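You operate a simulated robot arm through the tools that you are given. There is no shell and no other tool. Be economical: measure what you need, move in short steps, check, and stop when the job is done.

You are at the controls of a simulated robot arm. One attempt, no reset.

TASK
Wipe the press slideway clean with the pad, then load the tube from the mat into the slide.
Fine: push the slide in to wipe, pull it out again; pad back in its spot on the mat. Set down upright: knobbed pad. Where these are worked on the way, their far stop is far enough and under half their travel is too little: press slide. What is to be rubbed or washed off counts as gone when no trace of it is left.

It is judged by the outcome, as a careful person would: the job done as asked, and still so three seconds after it is handed in. It fails if anything else is knocked over, pushed out of place, dropped, spilled or broken.

THE ROBOT
A 7-joint arm with a two-finger gripper, hanging from a carriage that runs on a rail from [0.2, 198.4] to [-0.1, -89.6] (x, y) and turns from -52 to 636 degrees about z. Base frame: it is fixed where the carriage stands at the start and does not move with it; the origin is on the floor, on the carriage's upright axis, x ahead of it, y to its left, z up; the surface under the hand at the start is at about z = 86. Units: cm, degrees, N and s.
With the tool pointing down near the work surface it reaches from about 10 to 46 cm from the robot's upright axis, wherever it stands. Its first joint turns from -166.0 to 166.0 degrees. Places, roughly: old grease [30, -10, 90]; press slide [30, -10, 90]; socket of the press slide [30, -10, 90]. Payload 1.37 kg.
The TCP is the grasp point between the finger pads, 1.6 cm short of the fingertips. In the tool frame z runs along the fingers and y along their closing line. Largest opening 9.2 cm; the body of the gripper starts 7.4 cm behind the TCP.
Orientation is told as [roll, pitch, yaw] about the base's x, y, z axes, in that order, counted from this pose: with the fingers straight down and closing along the base's y, the tool's x points along the base's -x, its y along +y and its z along -z.

THE INTERFACE
- The arm moves only by the tool jog_arm. Its argument "commands" is a list of rows, each an object of numbers (a shift or turn left out is 0, a gripper value left out holds the last): "hand": the gripper command, from -1 (fully open) to 1 (shut), values between in proportion; "tx", "ty", "tz": the shift along the tool's x, y, z in units of 50 mm (1.0 is 50 mm); "ax", "ay", "az": the turn, a rotation vector about the tool's x, y, z in units of 8 degrees (1.0 is 8 degrees). In form: [{"hand": .., "tx": .., "ty": .., "tz": .., "ax": .., "ay": .., "az": ..}, ...]. A call has 1 to 10 rows; each row shifts and turns the commanded pose from where the row before left it, along the tool's axes as they then stand. A call with a number of a shift or a turn outside -1 to 1 is refused whole. Each row takes 0.2 s and may step no farther than 5 cm and 8.6 degrees from the row before; otherwise, or with a gripper value out of range, the whole call is refused. A pose out of reach is approached as far as the arm can. The call stops where the force on the tool passes 90 N (or 10 N more than at its start, if that is more) or the arm is blocked; 0.2 s more then pass. Each finger halts on what it meets, pressing with about 26 N; the grip force reading is that of the motor and also rises with nothing between the fingers. The clock runs only during rows and for 0.2 s after the last one: add rows that do not move to give the fingers time. The reply holds the time, the measured pose of the TCP, the force on the tool along the base axes, the opening and the grip force, in the units named above and with some noise, with the torque about the TCP (base axes, N m) and any sound that the robot's microphone picked up.
- Cameras (640 x 400 px; columns grow to the right, rows downward): "scene" is now at [23.5, -4.33, 175.06]; the picture's right is [-0.79, -0.62, 0.00], its down [-0.57, 0.73, -0.36] and it looks along [0.22, -0.29, -0.93] (base axes); focal length 275 px, centre (320, 200). "wrist" rides on the gripper at [7.1, 1.9, -11.1] in the tool frame; the picture's right is [-0.26, 0.97, 0.00], its down [-0.78, -0.21, -0.59] and it looks along [-0.57, -0.15, 0.81] (tool axes); focal length 280 px, centre (320, 200). There is no depth. A picture from a camera that has moved, and an enlarged one, comes with that camera's place and axes in the base frame and with its lens.
- get_image(camera): a new picture of that camera. No time passes.
- slide_trunk(by): slides the trunk up (or, below 0, down) by that many cm; the arm and the scene camera ride with it, the base frame stays. It gives what a move gives, with no picture.
- steer(legs): drives the robot by 1 to 6 legs, each [ahead, left, turn to the left] in cm, cm and degrees, along the robot's own axes; the way and the turn of a leg run together, so that a leg with both is an arc; at most 150 cm and 180 degrees a leg. The arm and the cameras ride along, it lands a little off, and it stops where it bumps. It keeps to its track: a leg is cut to what the track allows. It gives what a move gives.
- aim_head(pan, tilt): turns the head with the scene camera to pan (to the left, within 155 degrees either way) and tilt (down, from -29 to 69), counted from straight ahead of the robot. It gives what a move gives.
- inspect(camera, box): a new picture of the part [left, top, right, bottom] of that camera's present view, enlarged. No time passes.
- sign_off(): hands the job in; it is judged then, once.

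Go step by step. Nothing tells you exact positions but the pictures and the camera data: compare them with the known pose of the tool, close in by small moves and look again before you grip or let go. The budget is 120 turns and 90 pictures, counting those below and the enlarged ones. Unless the task says otherwise, let go and move clear before handing in, and close with one line.

The tools are called as a command line: name --argument value ..., lists and objects as JSON in quotes. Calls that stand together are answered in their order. jog_arm: Moves the arm, as the interface text tells. Its arguments: {"type":"object","properties":{"commands":{"type":"array"}},"required":["commands"]} The other tools are called the same way: slide_trunk (by) slides the trunk up or down; steer (legs) drives the base; aim_head (pan, tilt) turns the head that bears the scene camera; get_image (camera) takes a picture; inspect (camera, box) takes an enlarged picture of a part of a camera's view; sign_off () hands the job in.

At the start:

```text
t: 0.0
position: [29.91, -0.89, 113.49]
ee_rot: [0.0, 0.1, 0.0]
force: [0.5, -0.8, 0.6]
moment: [-0.01, 0.0, -0.02]
opening: 9.21
grip_force: 0.1
trunk travel left (down, up): [-57.5, 8.5]
robot x, y, heading: [-0.18, 0.28, 0.0]
head pan, tilt: [-51.9, 68.8]
```

scene: 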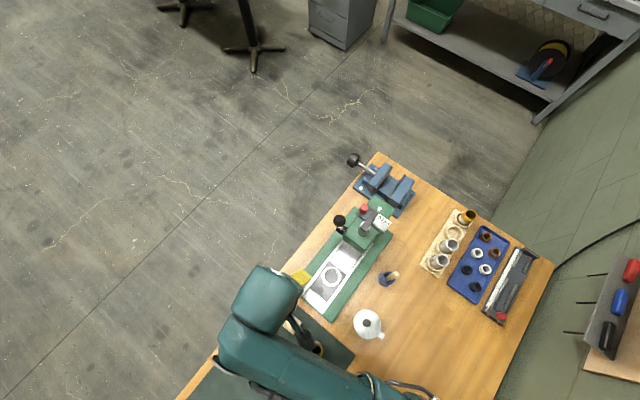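
wrist: 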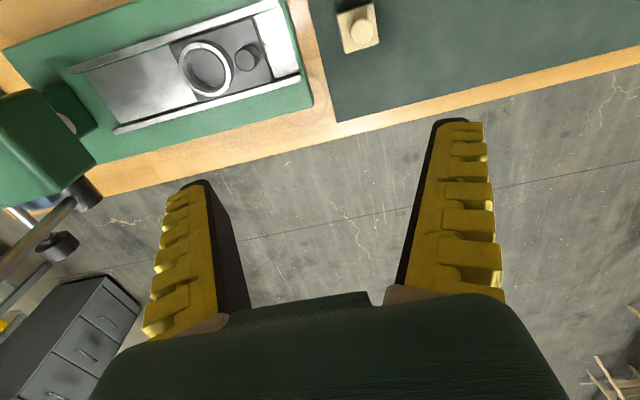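

The wrist view shows the press slide near [26, -15] and a knobbed block on a dark mat near [27, 5]. I'll look closer before moving.

inspect --camera "scene" --box '[260, 150, 560, 400]'

inspect --camera "wrist" --box '[0, 0, 400, 250]'

aim_head --pan 20 --tilt 69

get_image --camera "scene"

```text
1.60 times, centred on (410, 275) of scene
camera zoom: at [23.5, -4.33, 175.06], right [-0.79, -0.62, 0.0], down [-0.57, 0.73, -0.36], along [0.22, -0.29, -0.93], focal length 440 px, centre (176, 80)
```

zoom: 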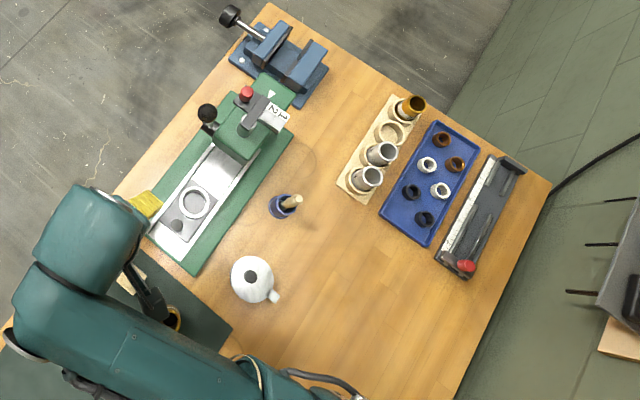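

```text
1.60 times, centred on (200, 125) of wrist
camera zoom: at [22.83, 0.81, 124.56], right [0.26, 0.97, 0.0], down [0.78, -0.21, 0.59], along [0.57, -0.15, -0.81], focal length 449 px, centre (512, 320)
```

zoom: 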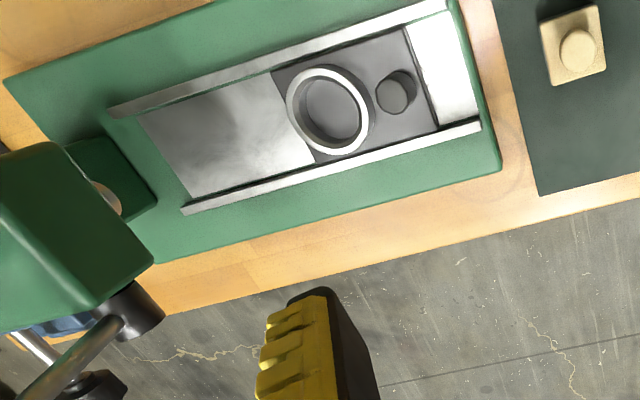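

```text
t: 1.4
position: [29.91, -1.05, 113.37]
ee_rot: [0.1, 0.0, 0.0]
force: [-0.8, 0.8, 0.3]
moment: [-0.04, -0.02, -0.01]
opening: 9.19
grip_force: 0.0
trunk travel left (down, up): [-57.5, 8.5]
robot x, y, heading: [-0.12, -0.01, 0.0]
head pan, tilt: [20.0, 68.8]
```

```text
85 pictures are left
camera scene: at [25.31, 1.98, 175.06], right [0.34, -0.94, 0.0], down [-0.88, -0.32, -0.36], along [0.34, 0.12, -0.93], focal length 275 px, centre (320, 200)
```

scene: 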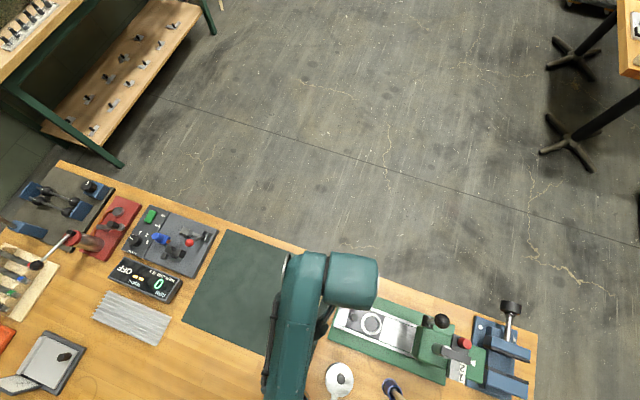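

The slide has a ring socket and a little knob; the mat is partly hidden by the arm. I move the hand back over the mat to see pad and tube.

jog_arm --commands '[{"tx": 0.9, "ty": 0.6}, {"tx": 0.9, "ty": 0.6}, {}]'

get_image --camera "wrist"

inspect --camera "scene" --box '[180, 200, 540, 400]'

```text
refused: row 1 steps farther than a row can; nothing moved
```

```text
84 pictures are left
camera wrist: at [22.83, 0.81, 124.56], right [0.26, 0.97, 0.0], down [0.78, -0.21, 0.59], along [0.57, -0.15, -0.81], focal length 280 px, centre (320, 200)
```

wrist: 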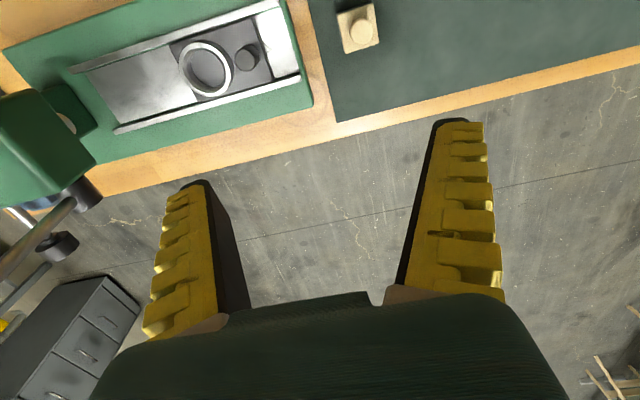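

```text
1.78 times, centred on (360, 300) of scene
camera zoom: at [25.31, 1.98, 175.06], right [0.34, -0.94, 0.0], down [-0.88, -0.32, -0.36], along [0.34, 0.12, -0.93], focal length 489 px, centre (249, 22)
```

zoom: 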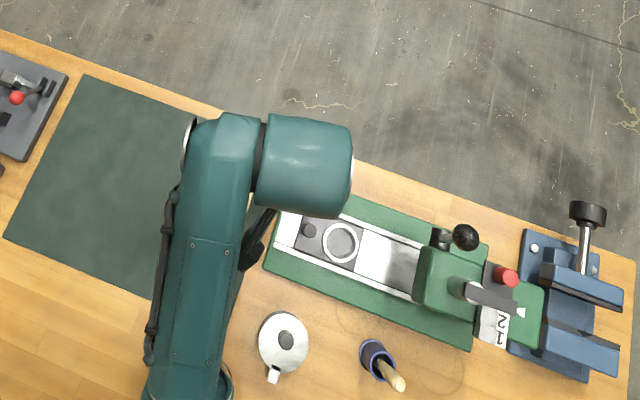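

Rows must stay under 5 cm in total; I repeat with smaller rows.

jog_arm --commands '[{"tx": 0.8, "ty": 0.5}, {"tx": 0.8, "ty": 0.5}, {"tx": 0.3}, {}]'

get_image --camera "wrist"

```text
t: 2.4
position: [20.3, 3.96, 113.48]
ee_rot: [0.1, 0.0, 0.0]
force: [-0.2, 0.2, -0.2]
moment: [-0.03, -0.03, -0.01]
opening: 9.21
grip_force: 0.0
trunk travel left (down, up): [-57.5, 8.5]
robot x, y, heading: [0.37, 0.34, 0.0]
head pan, tilt: [20.0, 68.8]
```

```text
82 pictures are left
camera wrist: at [13.22, 5.8, 124.6], right [0.26, 0.96, 0.0], down [0.78, -0.21, 0.59], along [0.57, -0.15, -0.81], focal length 280 px, centre (320, 200)
```

wrist: 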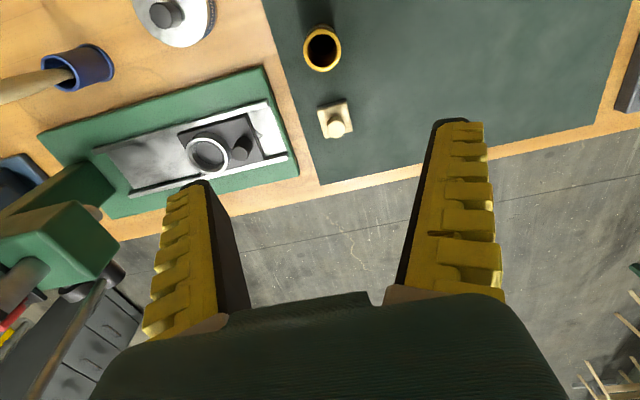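

The tube stands on the mat near [17, 5], the pad near [27, 4]. I take an enlarged look at each.

inspect --camera "wrist" --box '[260, 0, 420, 160]'

inspect --camera "wrist" --box '[80, 60, 320, 210]'

inspect --camera "scene" --box '[320, 270, 540, 400]'

```text
2.50 times, centred on (340, 80) of wrist
camera zoom: at [13.22, 5.8, 124.6], right [0.26, 0.96, 0.0], down [0.78, -0.21, 0.59], along [0.57, -0.15, -0.81], focal length 701 px, centre (270, 500)
```

zoom: 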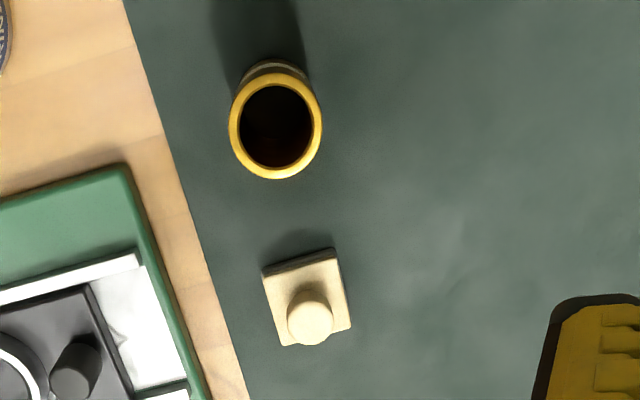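

```text
2.67 times, centred on (200, 135) of wrist
camera zoom: at [13.22, 5.8, 124.6], right [0.26, 0.96, 0.0], down [0.78, -0.21, 0.59], along [0.57, -0.15, -0.81], focal length 748 px, centre (640, 373)
```

zoom: 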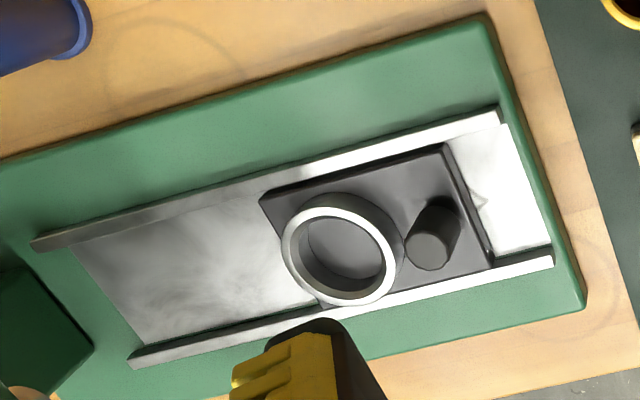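

```text
2.91 times, centred on (430, 335) of scene
camera zoom: at [25.3, 1.98, 175.06], right [0.34, -0.94, 0.0], down [-0.88, -0.32, -0.36], along [0.34, 0.12, -0.93], focal length 800 px, centre (0, -193)
```

zoom: 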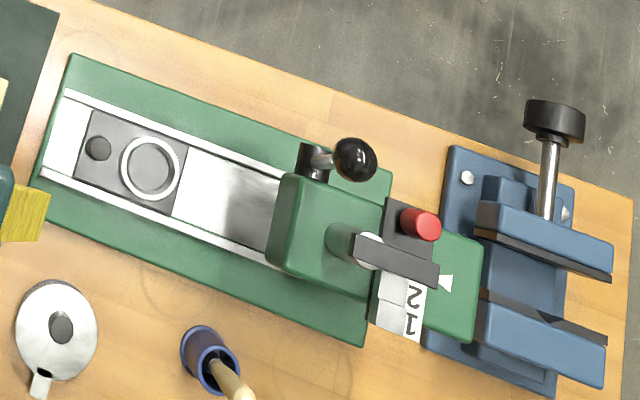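

The slideway runs along y between x≈22 and 30, with the slide's knob near [26.5, -8]. I'll turn the hand by -90° so the fingers close along x with the camera on the outer side.

jog_arm --commands '[{"az": 1}, {"az": 1}, {"az": 1}, {"az": 1}, {"az": 1}, {"az": 1}, {"az": 1}, {"az": 1}, {"az": 1}, {"az": 1}]'

jog_arm --commands '[{"az": 1}, {"az": 0.25}, {"tx": -0.8, "ty": 0.4}, {"tx": -0.8, "ty": 0.4}, {"tx": -0.6, "ty": 0.4}, {}]'

get_image --camera "wrist"

```text
t: 4.6
position: [20.36, 4.11, 113.49]
ee_rot: [0.1, 0.0, -80.1]
force: [-0.1, -0.1, -0.5]
moment: [-0.02, 0.0, -0.04]
opening: 9.19
grip_force: 0.1
trunk travel left (down, up): [-57.5, 8.5]
robot x, y, heading: [0.12, 0.11, -0.0]
head pan, tilt: [20.0, 68.8]
```

```text
t: 6.0
position: [26.44, -7.0, 113.35]
ee_rot: [0.0, 0.0, -90.0]
force: [0.2, -0.6, -0.2]
moment: [0.01, 0.0, 0.02]
opening: 9.19
grip_force: 0.1
trunk travel left (down, up): [-57.5, 8.5]
robot x, y, heading: [0.18, 0.21, -0.2]
head pan, tilt: [20.0, 68.8]
```

```text
78 pictures are left
camera wrist: at [28.38, 0.08, 124.46], right [0.97, -0.26, 0.0], down [-0.21, -0.78, 0.59], along [-0.15, -0.57, -0.81], focal length 280 px, centre (320, 200)
```

wrist: 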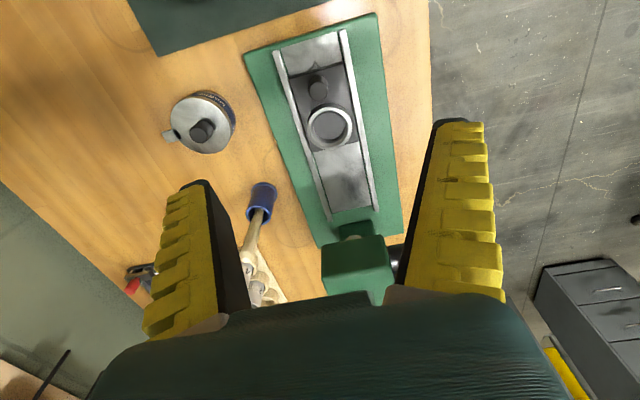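

The knob comes out near [26.1, -7.8] with its top around z 93. I narrow the fingers and lower toward it for a closer view.

jog_arm --commands '[{"hand": 0.1, "tx": -0.14, "tz": 0.9}, {"ty": -0.06, "tz": 0.9}, {"tz": 0.9}, {}]'

get_image --camera "wrist"

inspect --camera "scene" --box '[300, 260, 520, 400]'

```text
t: 7.0
position: [26.22, -7.49, 99.97]
ee_rot: [0.0, 0.0, -90.1]
force: [0.1, 0.1, -0.2]
moment: [-0.01, 0.02, 0.01]
opening: 4.47
grip_force: 2.3
trunk travel left (down, up): [-57.5, 8.5]
robot x, y, heading: [-0.16, -0.05, -0.0]
head pan, tilt: [20.0, 68.8]
```

```text
77 pictures are left
camera wrist: at [28.23, -0.52, 111.04], right [0.97, -0.26, 0.0], down [-0.21, -0.78, 0.59], along [-0.15, -0.57, -0.81], focal length 280 px, centre (320, 200)
```

wrist: 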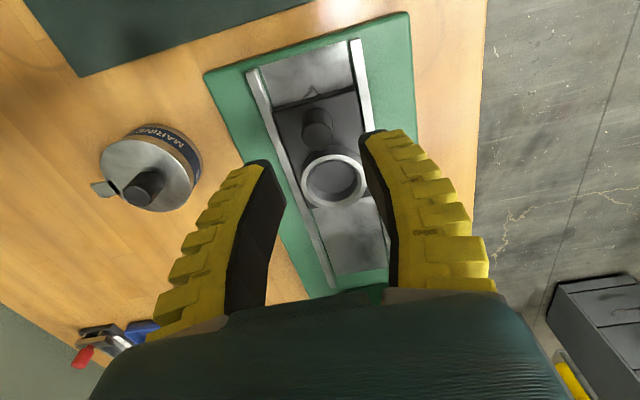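

```text
2.86 times, centred on (410, 330) of scene
camera zoom: at [25.3, 1.98, 175.06], right [0.34, -0.94, 0.0], down [-0.88, -0.32, -0.36], along [0.34, 0.12, -0.93], focal length 786 px, centre (63, -171)
```

zoom: 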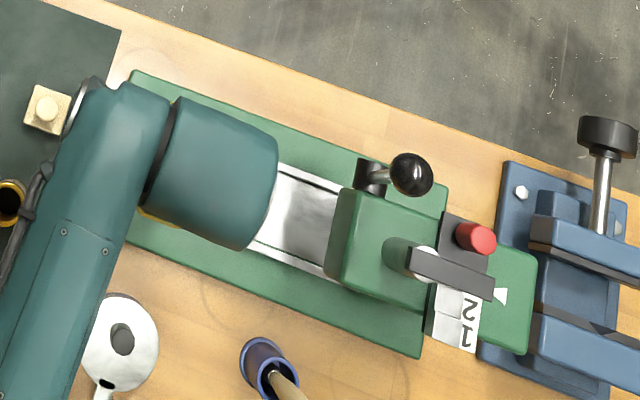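

I zoom on the knob for a finer estimate.

inspect --camera "wrist" --box '[220, 20, 420, 220]'

```text
2.00 times, centred on (320, 120) of wrist
camera zoom: at [28.23, -0.52, 111.04], right [0.97, -0.26, 0.0], down [-0.21, -0.78, 0.59], along [-0.15, -0.57, -0.81], focal length 561 px, centre (320, 360)
```

zoom: 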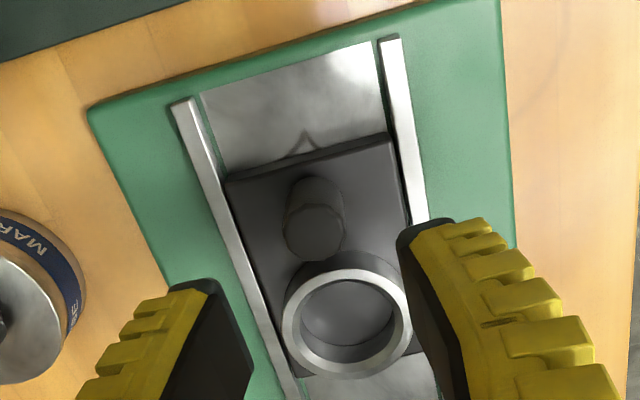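

The knob is about 2 cm wide at [26.1, -8.0], its top near z 93. I come down over it with a 3.2 cm opening.

jog_arm --commands '[{"hand": 0.28, "tx": -0.1, "ty": -0.02, "tz": 0.6}, {"tz": 0.6}, {"tz": 0.3}, {}]'

get_image --camera "wrist"

```text
t: 8.0
position: [26.22, -8.2, 92.23]
ee_rot: [-0.1, 0.0, -90.0]
force: [0.5, 0.9, 0.3]
moment: [-0.03, 0.01, -0.02]
opening: 3.67
grip_force: 2.8
trunk travel left (down, up): [-57.5, 8.5]
robot x, y, heading: [0.43, 0.16, 0.2]
head pan, tilt: [20.0, 68.8]
```

```text
74 pictures are left
camera wrist: at [28.13, -1.08, 103.42], right [0.97, -0.26, 0.0], down [-0.21, -0.78, 0.59], along [-0.15, -0.57, -0.81], focal length 280 px, centre (320, 200)
```

wrist: 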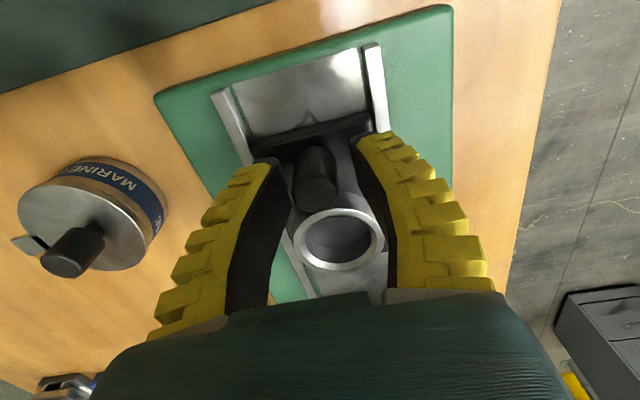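

The knob sits between the fingers; I close on it.

jog_arm --commands '[{"hand": 1}, {}, {}, {}]'

jog_arm --commands '[{"tx": -0.3}, {"tx": -0.3}, {}]'

get_image --camera "wrist"

```text
t: 9.0
position: [26.04, -7.98, 92.36]
ee_rot: [-0.1, 0.0, -90.0]
force: [-4.8, 2.0, -0.4]
moment: [0.15, 0.02, 0.03]
opening: 1.38
grip_force: 28.4
trunk travel left (down, up): [-57.5, 8.5]
robot x, y, heading: [0.22, 0.25, -0.0]
head pan, tilt: [20.0, 68.8]
```

```text
t: 9.8
position: [26.04, -11.17, 92.23]
ee_rot: [0.1, -0.1, -90.1]
force: [0.2, 0.2, -14.1]
moment: [0.06, 0.03, 0.04]
opening: 1.24
grip_force: 28.3
trunk travel left (down, up): [-57.5, 8.5]
robot x, y, heading: [0.35, 0.33, -0.1]
head pan, tilt: [20.0, 68.8]
```

```text
73 pictures are left
camera wrist: at [27.95, -4.15, 103.47], right [0.96, -0.26, 0.0], down [-0.21, -0.78, 0.59], along [-0.16, -0.57, -0.81], focal length 280 px, centre (320, 200)
```

wrist: 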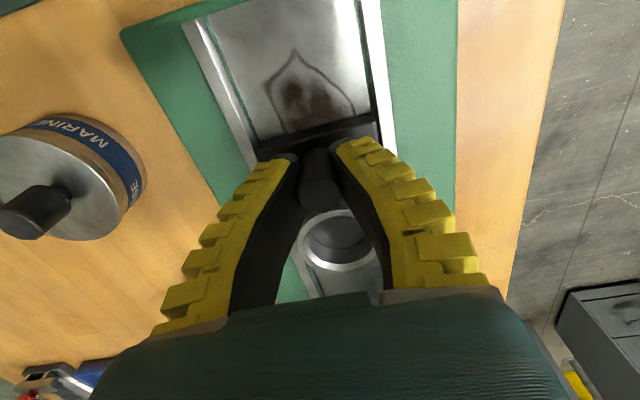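

Grease shows where the slide stood, so I keep pushing the slide in step by step, watching the force.

jog_arm --commands '[{"tx": -0.3}, {"tx": -0.3}, {"tx": -0.3}, {"tx": -0.3}, {}]'

get_image --camera "wrist"

inspect --camera "scene" --box '[300, 260, 520, 400]'

```text
t: 11.0
position: [26.01, -16.69, 92.44]
ee_rot: [0.0, 0.2, -89.9]
force: [-5.5, 22.3, 6.8]
moment: [-3.33, -0.39, -0.55]
opening: 1.09
grip_force: 28.5
trunk travel left (down, up): [-57.5, 8.5]
robot x, y, heading: [-0.3, -0.22, 0.1]
head pan, tilt: [20.0, 68.8]
```

```text
72 pictures are left
camera wrist: at [27.93, -9.71, 103.53], right [0.97, -0.26, 0.0], down [-0.21, -0.78, 0.59], along [-0.15, -0.57, -0.81], focal length 280 px, centre (320, 200)
```

wrist: 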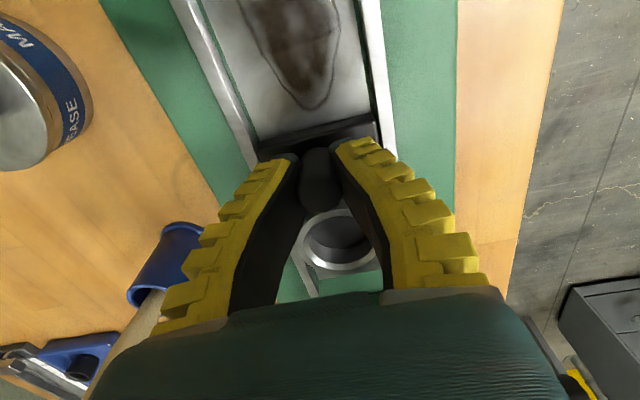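

```text
2.86 times, centred on (410, 330) of scene
camera zoom: at [25.28, 2.16, 175.09], right [0.34, -0.94, 0.0], down [-0.88, -0.32, -0.36], along [0.34, 0.13, -0.93], focal length 786 px, centre (63, -171)
```

zoom: 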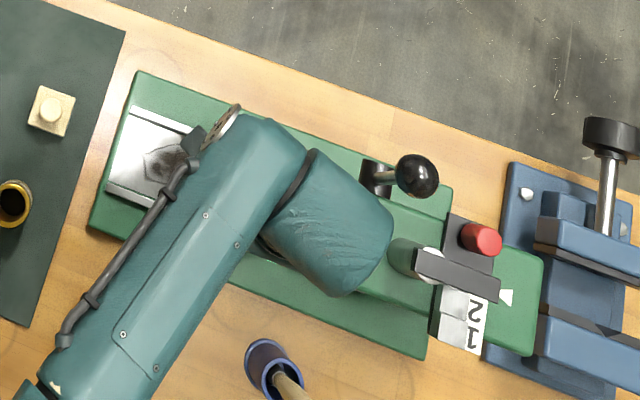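

The moment says the hand touches the press head about 15 cm above the grip. I back off a little and tilt the hand away from the press, still holding the knob, then push on.

jog_arm --commands '[{"tx": 0.2}, {"ay": -0.8, "tz": -0.03}, {"ay": -0.8, "tz": -0.03}, {"ay": -0.8}, {"ay": -0.8}, {}]'

get_image --camera "wrist"

```text
t: 12.4
position: [25.93, -16.11, 92.75]
ee_rot: [0.0, -25.7, -90.0]
force: [1.0, 0.6, -4.4]
moment: [0.06, 0.04, -0.04]
opening: 1.12
grip_force: 28.0
trunk travel left (down, up): [-57.5, 8.5]
robot x, y, heading: [0.04, -0.07, 0.3]
head pan, tilt: [20.0, 68.8]
```

```text
70 pictures are left
camera wrist: at [27.91, -5.0, 99.69], right [0.97, -0.24, 0.11], down [-0.21, -0.45, 0.87], along [-0.15, -0.86, -0.48], focal length 280 px, centre (320, 200)
```

wrist: 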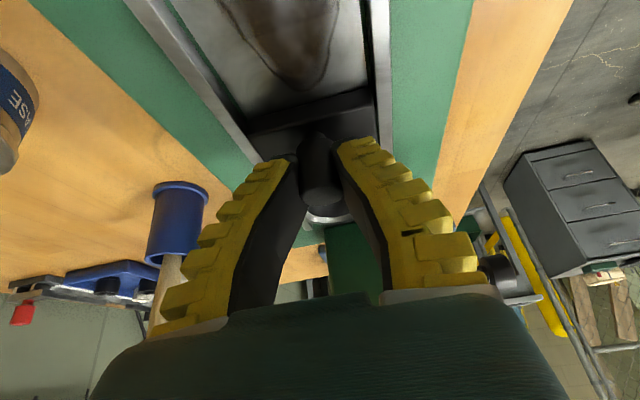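

Clear now. I push on along -y with the tilted hand.

jog_arm --commands '[{"tx": -0.27, "tz": 0.13}, {"tx": -0.27, "tz": 0.13}, {"tx": -0.27, "tz": 0.13}, {}]'

get_image --camera "wrist"

```text
t: 13.4
position: [25.95, -19.73, 92.46]
ee_rot: [0.0, -25.0, -89.9]
force: [-4.7, 44.2, 20.0]
moment: [0.01, 0.06, 0.01]
opening: 1.17
grip_force: 28.0
trunk travel left (down, up): [-57.5, 8.5]
robot x, y, heading: [-0.11, 0.08, 0.1]
head pan, tilt: [20.0, 68.8]
```

```text
69 pictures are left
camera wrist: at [27.9, -8.71, 99.62], right [0.97, -0.24, 0.11], down [-0.21, -0.46, 0.86], along [-0.15, -0.86, -0.49], focal length 280 px, centre (320, 200)
```

wrist: 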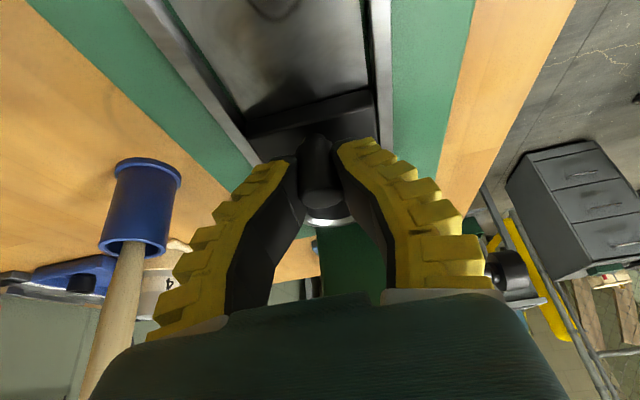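

The slide is at its far stop (force at the TCP, no moment). I ease off, open, and withdraw along the tool axis.

jog_arm --commands '[{"tx": 0.1, "tz": -0.04}, {"hand": 0.3}, {}, {}, {"tz": -0.5}, {"tz": -0.9}, {"tz": -0.9}, {}]'

get_image --camera "wrist"

```text
t: 15.2
position: [26.07, -15.26, 103.02]
ee_rot: [0.0, -25.6, -90.0]
force: [0.2, 0.2, -0.5]
moment: [0.0, 0.0, -0.02]
opening: 3.58
grip_force: 2.6
trunk travel left (down, up): [-57.5, 8.5]
robot x, y, heading: [-0.08, -0.19, -0.0]
head pan, tilt: [20.0, 68.8]
```

```text
68 pictures are left
camera wrist: at [28.03, -4.07, 110.0], right [0.96, -0.24, 0.11], down [-0.21, -0.45, 0.87], along [-0.15, -0.86, -0.48], focal length 280 px, centre (320, 200)
```

wrist: 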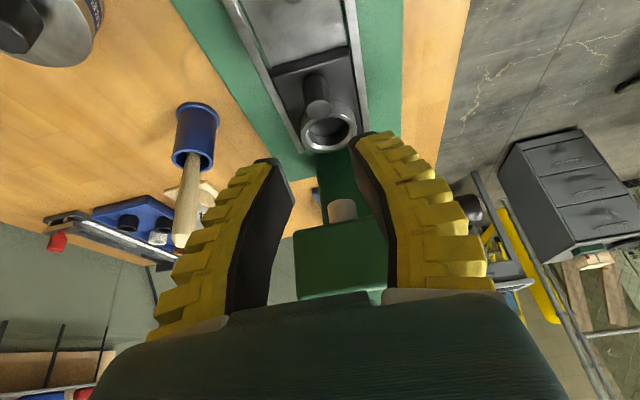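

Slide is in; the way is exposed. I straighten the hand, rise and move over the pad.

jog_arm --commands '[{"tz": -0.8}, {"ay": 0.8}, {"ay": 0.8}, {"ay": 0.8}, {"ay": 0.8}, {"tx": 0.9}, {"tx": 0.9}, {"tx": 0.9}, {"tx": 0.75}, {}]'

get_image --camera "wrist"

inspect --camera "scene" --box '[200, 230, 480, 400]'

```text
t: 17.4
position: [26.07, 3.91, 106.5]
ee_rot: [0.0, -0.1, -90.1]
force: [0.7, -0.8, -0.1]
moment: [0.07, -0.02, 0.01]
opening: 3.58
grip_force: 2.7
trunk travel left (down, up): [-57.5, 8.5]
robot x, y, heading: [0.25, -0.19, -0.0]
head pan, tilt: [20.0, 68.8]
```

```text
67 pictures are left
camera wrist: at [28.06, 10.95, 117.62], right [0.96, -0.26, 0.0], down [-0.21, -0.78, 0.59], along [-0.15, -0.57, -0.81], focal length 280 px, centre (320, 200)
```

wrist: 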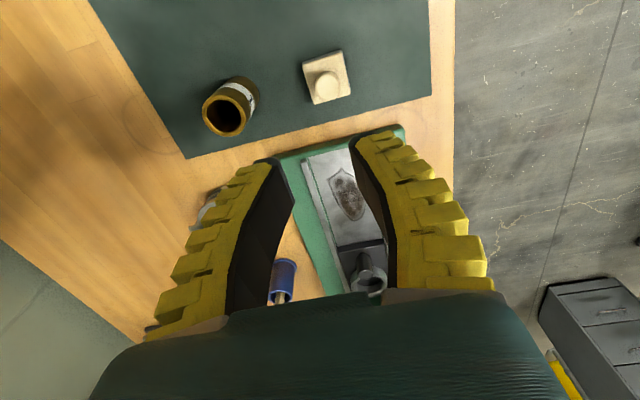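

```text
2.29 times, centred on (340, 315) of scene
camera zoom: at [25.3, 1.98, 175.06], right [0.34, -0.94, 0.0], down [-0.88, -0.32, -0.36], along [0.34, 0.12, -0.93], focal length 629 px, centre (274, -63)
```

zoom: 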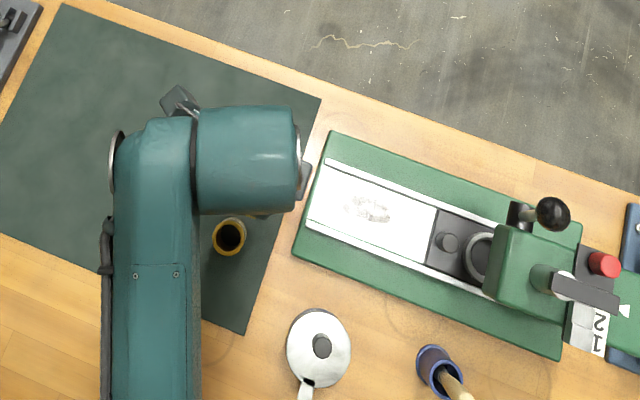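

I zoom on the pad to place the knob.

jog_arm --commands '[{"tx": 0.07, "ty": 0.2, "tz": 0.8}, {"tz": 0.6}, {}]'

inspect --camera "wrist" --box '[220, 20, 420, 220]'

```text
t: 18.2
position: [27.01, 4.19, 99.62]
ee_rot: [0.1, 0.0, -90.0]
force: [1.1, 0.3, 0.3]
moment: [0.02, 0.01, 0.05]
opening: 3.59
grip_force: 2.6
trunk travel left (down, up): [-57.5, 8.5]
robot x, y, heading: [-0.27, 0.05, -0.2]
head pan, tilt: [20.0, 68.8]
```

```text
2.00 times, centred on (320, 120) of wrist
camera zoom: at [28.91, 11.2, 110.75], right [0.96, -0.26, 0.0], down [-0.21, -0.78, 0.59], along [-0.15, -0.57, -0.81], focal length 561 px, centre (320, 360)
```

zoom: 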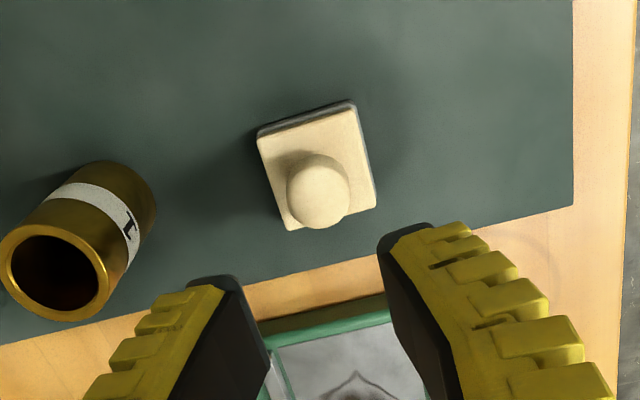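

The knob is at [27.05, 4.2], about 2.4 cm wide, pad aligned with the axes. I lower around it.

jog_arm --commands '[{"hand": 0.08, "tz": 0.6}, {"tz": 0.6}, {"tz": 0.6}, {"tz": 0.1}, {}]'

get_image --camera "wrist"

```text
t: 19.4
position: [26.99, 4.27, 90.27]
ee_rot: [-0.1, 0.0, -90.0]
force: [-0.6, -0.6, 0.0]
moment: [-0.03, -0.02, 0.02]
opening: 4.52
grip_force: 2.2
trunk travel left (down, up): [-57.5, 8.5]
robot x, y, heading: [0.06, 0.07, -0.2]
head pan, tilt: [20.0, 68.8]
```

```text
64 pictures are left
camera wrist: at [28.98, 11.19, 101.33], right [0.97, -0.26, 0.0], down [-0.21, -0.78, 0.59], along [-0.15, -0.57, -0.81], focal length 280 px, centre (320, 200)
```

wrist: 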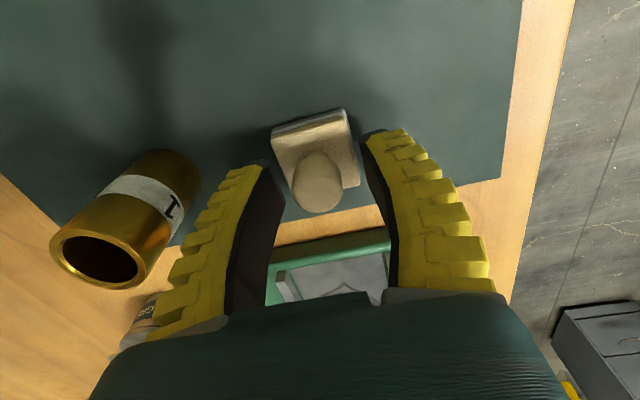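

The fingers straddle the knob; a bit lower and close.

jog_arm --commands '[{"tz": 0.06}, {"hand": 1}, {}, {}, {}]'

inspect --camera "wrist" --box '[220, 60, 420, 260]'

```text
t: 20.6
position: [27.05, 4.24, 89.9]
ee_rot: [0.0, 0.0, -90.0]
force: [-1.8, 0.5, 6.0]
moment: [0.17, 0.03, -0.01]
opening: 1.5
grip_force: 25.9
trunk travel left (down, up): [-57.5, 8.5]
robot x, y, heading: [0.19, -0.3, 0.1]
head pan, tilt: [20.0, 68.8]
```

```text
2.00 times, centred on (320, 160) of wrist
camera zoom: at [29.01, 11.22, 101.08], right [0.97, -0.26, 0.0], down [-0.21, -0.78, 0.59], along [-0.15, -0.57, -0.81], focal length 561 px, centre (320, 280)
```

zoom: 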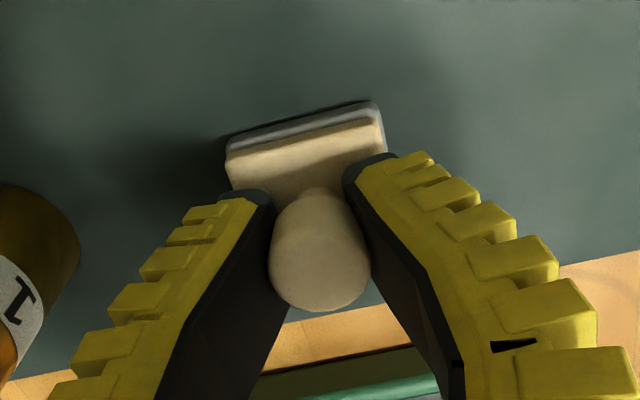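

I hold the pad by its neck; mat pose of the grip is [27.05, 4.24, 89.9]. I lift and carry it above the grease around [26, -10].

jog_arm --commands '[{"tz": -0.7}, {"tz": -0.7}, {"tx": -0.9}, {"tx": -0.9}, {"tx": -0.9, "ty": -0.2}, {"tx": -0.15}, {}]'

get_image --camera "wrist"

```text
t: 22.2
position: [26.08, -9.84, 96.84]
ee_rot: [0.0, 0.0, -90.1]
force: [0.9, -0.6, -0.7]
moment: [0.0, 0.01, -0.04]
opening: 1.18
grip_force: 26.0
trunk travel left (down, up): [-57.5, 8.5]
robot x, y, heading: [0.5, 0.09, -0.0]
head pan, tilt: [20.0, 68.8]
```

```text
62 pictures are left
camera wrist: at [27.98, -2.95, 108.04], right [0.97, -0.26, 0.0], down [-0.21, -0.78, 0.59], along [-0.15, -0.57, -0.81], focal length 280 px, centre (320, 200)
```

wrist: 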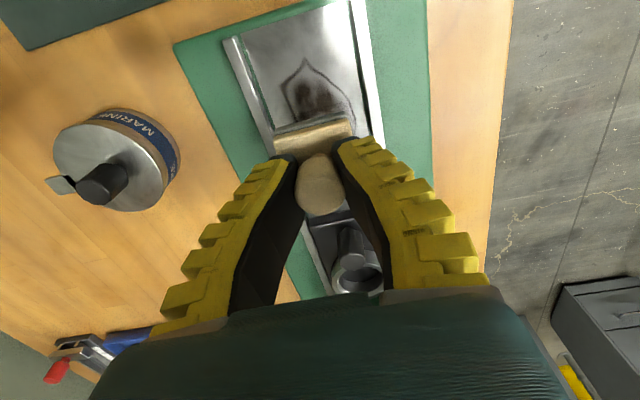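

The grease outline spans x 24–28.4, y -6 to -15. I lower the pad gently onto it.

jog_arm --commands '[{"tz": 0.5}, {"tz": 0.4}, {"tz": 0.06}, {"tz": 0.05}, {}]'

```text
t: 23.4
position: [26.03, -10.15, 91.84]
ee_rot: [-0.1, 0.0, -90.0]
force: [0.2, -0.2, 0.2]
moment: [-0.01, 0.0, 0.04]
opening: 1.12
grip_force: 26.3
trunk travel left (down, up): [-57.5, 8.5]
robot x, y, heading: [0.2, 0.46, 0.0]
head pan, tilt: [20.0, 68.8]
```

jog_arm --commands '[{"tz": 0.04}, {"tz": 0.04}, {}]'

inspect --camera "wrist" --box '[220, 40, 420, 240]'

```text
t: 24.2
position: [26.05, -10.13, 91.5]
ee_rot: [0.1, -0.1, -89.9]
force: [-8.3, 2.8, 28.4]
moment: [0.02, 0.12, 0.0]
opening: 1.39
grip_force: 25.9
trunk travel left (down, up): [-57.5, 8.5]
robot x, y, heading: [-0.2, 0.35, -0.1]
head pan, tilt: [20.0, 68.8]
```

```text
2.00 times, centred on (320, 140) of wrist
camera zoom: at [27.96, -3.14, 102.69], right [0.97, -0.26, 0.0], down [-0.21, -0.78, 0.59], along [-0.15, -0.57, -0.81], focal length 561 px, centre (320, 320)
```

zoom: 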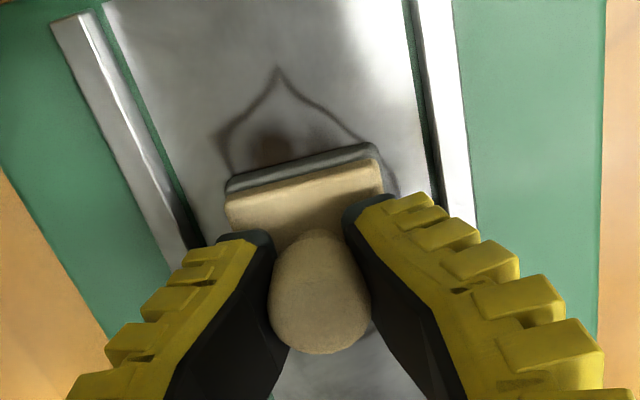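

Contact made with 28 N. I ease slightly and rub along the way.

jog_arm --commands '[{"tx": 0.4, "tz": -0.02}, {"tx": 0.4}, {"tx": -0.45}, {"tx": -0.45}, {"tx": -0.45}, {"tx": -0.4}, {}]'

```text
t: 25.8
position: [26.22, -14.85, 91.55]
ee_rot: [0.1, 0.1, -89.9]
force: [2.3, 14.4, 21.9]
moment: [0.16, -0.03, 0.0]
opening: 1.62
grip_force: 25.8
trunk travel left (down, up): [-57.5, 8.5]
robot x, y, heading: [0.09, -0.03, -0.0]
head pan, tilt: [20.0, 68.8]
```

Good contact; now side lanes at x≈25 and x≈27.3.

jog_arm --commands '[{"ty": -0.22}, {"tx": 0.45}, {"tx": 0.45}, {"tx": 0.45}, {"tx": 0.4}, {"ty": 0.23}, {"ty": 0.23}, {}]'

jog_arm --commands '[{"tx": -0.45}, {"tx": -0.45}, {"tx": -0.45}, {"tx": -0.35}, {"tx": 0.45}, {"tx": 0.45}, {"tx": 0.45}, {"tx": 0.4}, {}]'

jog_arm --commands '[{"tz": -0.6}, {"tz": -0.6}, {"tx": 0.6}, {"tx": 0.6}, {}]'

get_image --camera "wrist"

inspect --camera "scene" --box '[300, 270, 480, 380]'

```text
t: 27.6
position: [27.2, -6.03, 91.62]
ee_rot: [0.1, 0.2, -89.9]
force: [-0.2, 0.7, 0.8]
moment: [0.05, -0.03, -0.04]
opening: 1.55
grip_force: 26.1
trunk travel left (down, up): [-57.5, 8.5]
robot x, y, heading: [0.23, 0.08, -0.0]
head pan, tilt: [20.0, 68.8]
```

```text
t: 29.6
position: [27.21, -5.98, 91.58]
ee_rot: [0.2, -0.1, -90.0]
force: [0.0, -4.0, 7.9]
moment: [-0.01, 0.03, -0.01]
opening: 1.35
grip_force: 26.3
trunk travel left (down, up): [-57.5, 8.5]
robot x, y, heading: [0.2, 0.09, 0.0]
head pan, tilt: [20.0, 68.8]
```

```text
t: 30.8
position: [27.24, 0.22, 97.66]
ee_rot: [0.0, 0.0, -90.0]
force: [0.4, -0.3, 0.1]
moment: [0.02, 0.02, -0.01]
opening: 1.22
grip_force: 26.5
trunk travel left (down, up): [-57.5, 8.5]
robot x, y, heading: [-0.09, 0.11, 0.0]
head pan, tilt: [20.0, 68.8]
```

```text
60 pictures are left
camera wrist: at [29.13, 7.21, 108.78], right [0.96, -0.26, 0.0], down [-0.21, -0.78, 0.59], along [-0.15, -0.57, -0.81], focal length 280 px, centre (320, 200)
```

wrist: 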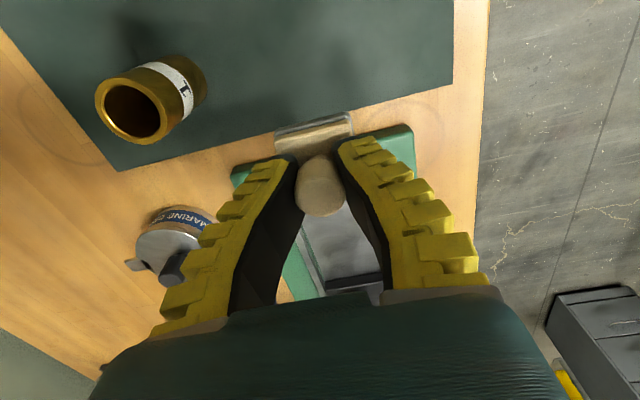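

```text
3.56 times, centred on (390, 325) of scene
camera zoom: at [25.3, 1.98, 175.06], right [0.34, -0.94, 0.0], down [-0.88, -0.32, -0.36], along [0.34, 0.12, -0.93], focal length 978 px, centre (71, -244)
```

zoom: 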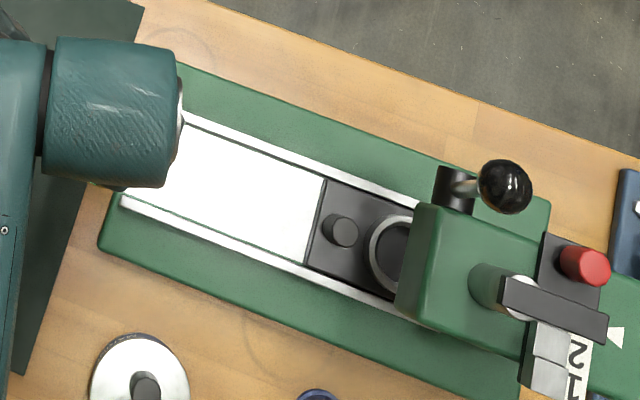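

The scene view is overexposed, so I check the way from the wrist camera at closer range.

jog_arm --commands '[{"tz": -0.5, "tx": -0.5}, {"tx": -0.9}, {"tx": -0.9}, {"tx": -0.2, "ty": -0.2}, {}]'

inspect --camera "wrist" --box '[200, 0, 440, 160]'

```text
t: 32.0
position: [26.18, -12.53, 100.02]
ee_rot: [0.0, 0.0, -90.1]
force: [0.7, -0.9, 0.0]
moment: [-0.01, 0.0, -0.01]
opening: 1.12
grip_force: 25.6
trunk travel left (down, up): [-57.5, 8.5]
robot x, y, heading: [0.18, 0.18, 0.1]
head pan, tilt: [20.0, 68.8]
```

```text
2.50 times, centred on (320, 80) of wrist
camera zoom: at [28.17, -5.39, 111.09], right [0.97, -0.26, 0.0], down [-0.21, -0.78, 0.59], along [-0.15, -0.57, -0.81], focal length 701 px, centre (320, 500)
```

zoom: 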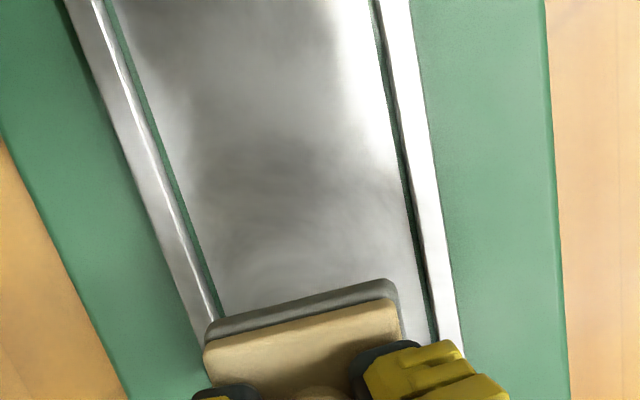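

That stretch is clean. I bring the pad back to its spot on the mat, and will check the rest of the way from there.

jog_arm --commands '[{"tx": 0.9}, {"tx": 0.9}, {"tx": 0.9, "ty": 0.174}, {"tx": 0.654}, {"tz": 0.6}, {"tz": 0.6}, {"tz": 0.5}, {"tz": 0.2}, {}]'

get_image --camera "wrist"

```text
t: 34.0
position: [27.02, 4.48, 90.46]
ee_rot: [0.1, 0.1, -90.0]
force: [0.0, 0.2, 0.1]
moment: [-0.01, 0.03, 0.02]
opening: 1.07
grip_force: 25.8
trunk travel left (down, up): [-57.5, 8.5]
robot x, y, heading: [-0.05, -0.23, 0.1]
head pan, tilt: [20.0, 68.8]
```

```text
57 pictures are left
camera wrist: at [29.0, 11.52, 101.52], right [0.96, -0.26, 0.0], down [-0.21, -0.78, 0.59], along [-0.15, -0.57, -0.81], focal length 280 px, centre (320, 200)
```

wrist: 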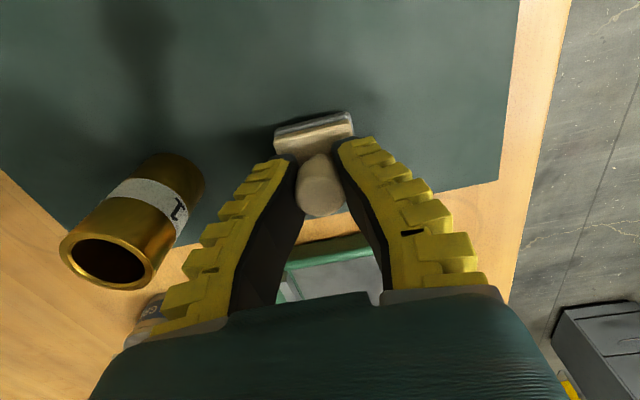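

Nearly down; I lower in tiny steps until it touches.

jog_arm --commands '[{"tz": 0.04, "tx": -0.04}, {"tz": 0.04}, {"tz": 0.02}, {}]'

```text
t: 35.0
position: [27.09, 4.3, 89.98]
ee_rot: [-0.1, 0.0, -90.0]
force: [-1.1, -0.2, 2.4]
moment: [0.01, 0.06, 0.02]
opening: 1.03
grip_force: 25.8
trunk travel left (down, up): [-57.5, 8.5]
robot x, y, heading: [0.12, -0.01, -0.1]
head pan, tilt: [20.0, 68.8]
```

jog_arm --commands '[{"tz": 0.015}, {}, {"hand": 0.05}, {}, {}, {"tz": -0.7}, {"tz": -0.9}, {"tz": -0.9}, {"tz": -0.9}, {}]'

get_image --camera "wrist"

inspect --camera "wrist" --box '[280, 20, 420, 260]'

```text
t: 37.2
position: [27.23, 4.15, 106.79]
ee_rot: [0.0, 0.0, -90.0]
force: [0.2, -0.2, -0.7]
moment: [-0.02, 0.0, 0.0]
opening: 4.7
grip_force: 2.0
trunk travel left (down, up): [-57.5, 8.5]
robot x, y, heading: [-0.3, 0.15, -0.1]
head pan, tilt: [20.0, 68.8]
```

```text
56 pictures are left
camera wrist: at [29.09, 11.28, 117.86], right [0.97, -0.26, 0.0], down [-0.21, -0.78, 0.59], along [-0.15, -0.57, -0.81], focal length 280 px, centre (320, 200)
```

wrist: 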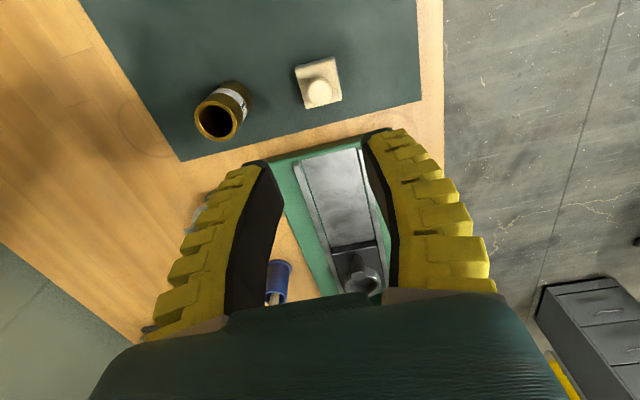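

```text
1.67 times, centred on (350, 140) of wrist
camera zoom: at [29.09, 11.28, 117.86], right [0.97, -0.26, 0.0], down [-0.21, -0.78, 0.59], along [-0.15, -0.57, -0.81], focal length 467 px, centre (270, 300)
```

zoom: 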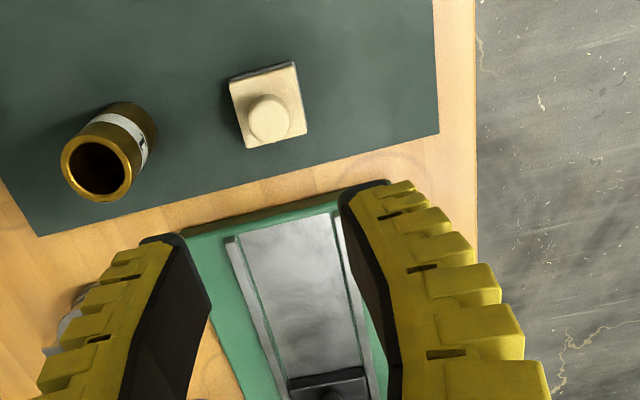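

Pad is back upright. I zoom hard on the way near the slide for leftovers.

inspect --camera "wrist" --box '[295, 140, 395, 250]'

inspect --camera "scene" --box '[325, 290, 425, 360]'

```text
3.64 times, centred on (345, 195) of wrist
camera zoom: at [29.09, 11.28, 117.86], right [0.97, -0.26, 0.0], down [-0.21, -0.78, 0.59], along [-0.15, -0.57, -0.81], focal length 1020 px, centre (229, 218)
```

zoom: 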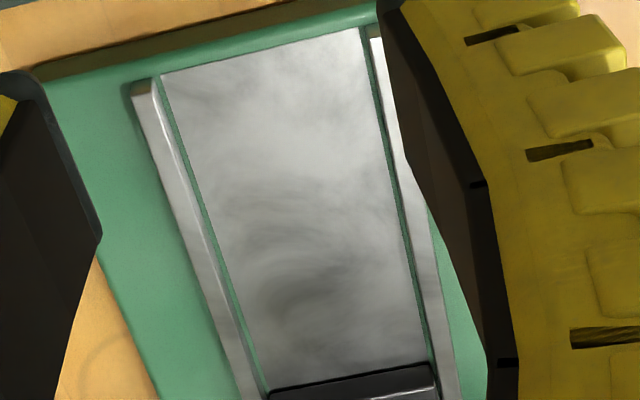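

```text
5.71 times, centred on (375, 325) of scene
camera zoom: at [25.3, 1.98, 175.06], right [0.34, -0.94, 0.0], down [-0.88, -0.32, -0.36], along [0.34, 0.12, -0.93], focal length 1572 px, centre (6, -514)
```

zoom: 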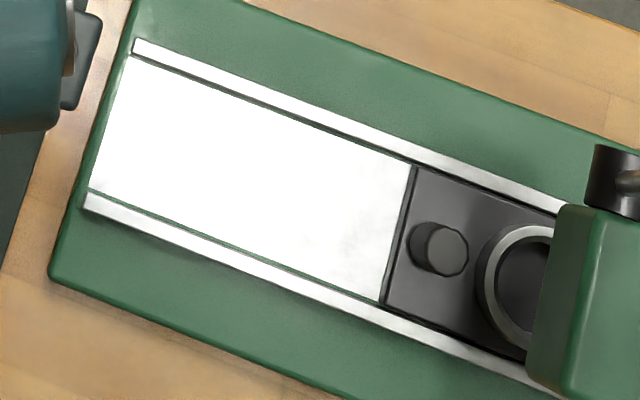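

Only greyish wisps like the metal's overall texture remain; I go over the way for a closer view, on the way to the slide knob.

jog_arm --commands '[{"tx": -0.9}, {"tx": -0.9, "ty": -0.1}, {"tx": -0.9, "ty": -0.1}, {"tx": -0.7}, {"tz": 0.5}, {"tz": 0.5}, {}]'

get_image --camera "wrist"

inspect --camera "wrist" --box '[230, 0, 400, 180]'

```text
t: 38.8
position: [26.31, -12.96, 101.92]
ee_rot: [0.0, 0.0, -90.0]
force: [0.5, 0.5, 1.0]
moment: [0.02, -0.01, 0.03]
opening: 4.69
grip_force: 2.4
trunk travel left (down, up): [-57.5, 8.5]
robot x, y, heading: [-0.38, 0.2, 0.0]
head pan, tilt: [20.0, 68.8]
```

```text
52 pictures are left
camera wrist: at [28.12, -5.81, 112.98], right [0.97, -0.26, 0.0], down [-0.21, -0.78, 0.59], along [-0.15, -0.57, -0.81], focal length 280 px, centre (320, 200)
```

wrist: 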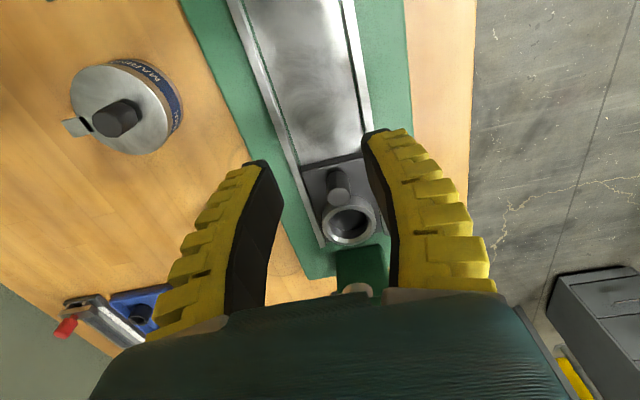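

```text
2.22 times, centred on (315, 90) of wrist
camera zoom: at [28.12, -5.81, 112.98], right [0.97, -0.26, 0.0], down [-0.21, -0.78, 0.59], along [-0.15, -0.57, -0.81], focal length 623 px, centre (331, 444)
```

zoom: 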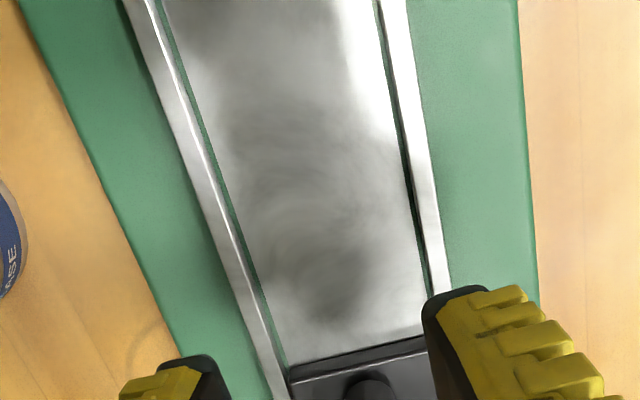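

No brown or outline remains; the grey shades shift with the viewpoint, so they're reflections. I tilt again and line up with the slide knob.

jog_arm --commands '[{"ay": -0.8, "hand": 0.25}, {"ay": -0.8}, {"ay": -0.8}, {"ay": -0.8}, {"tx": -0.5, "ty": -0.05}, {"tz": 0.7}, {}]'

get_image --camera "wrist"

```text
t: 40.4
position: [25.71, -16.44, 99.87]
ee_rot: [0.0, -25.6, -90.0]
force: [1.1, 0.1, -0.5]
moment: [0.01, 0.03, 0.02]
opening: 3.8
grip_force: 2.9
trunk travel left (down, up): [-57.5, 8.5]
robot x, y, heading: [-0.24, 0.12, 0.1]
head pan, tilt: [20.0, 68.8]
```

```text
50 pictures are left
camera wrist: at [27.68, -5.33, 106.81], right [0.97, -0.24, 0.11], down [-0.21, -0.45, 0.87], along [-0.15, -0.86, -0.48], focal length 280 px, centre (320, 200)
```

wrist: 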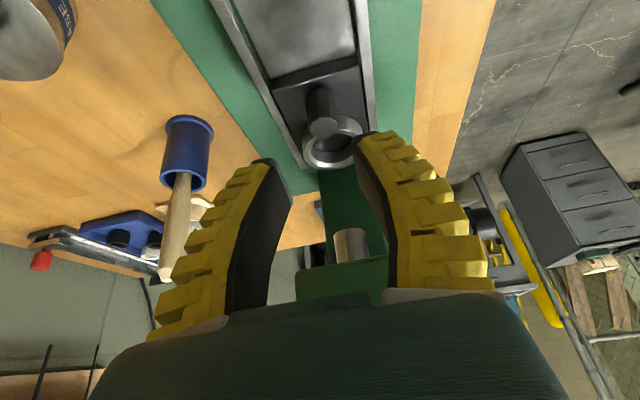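

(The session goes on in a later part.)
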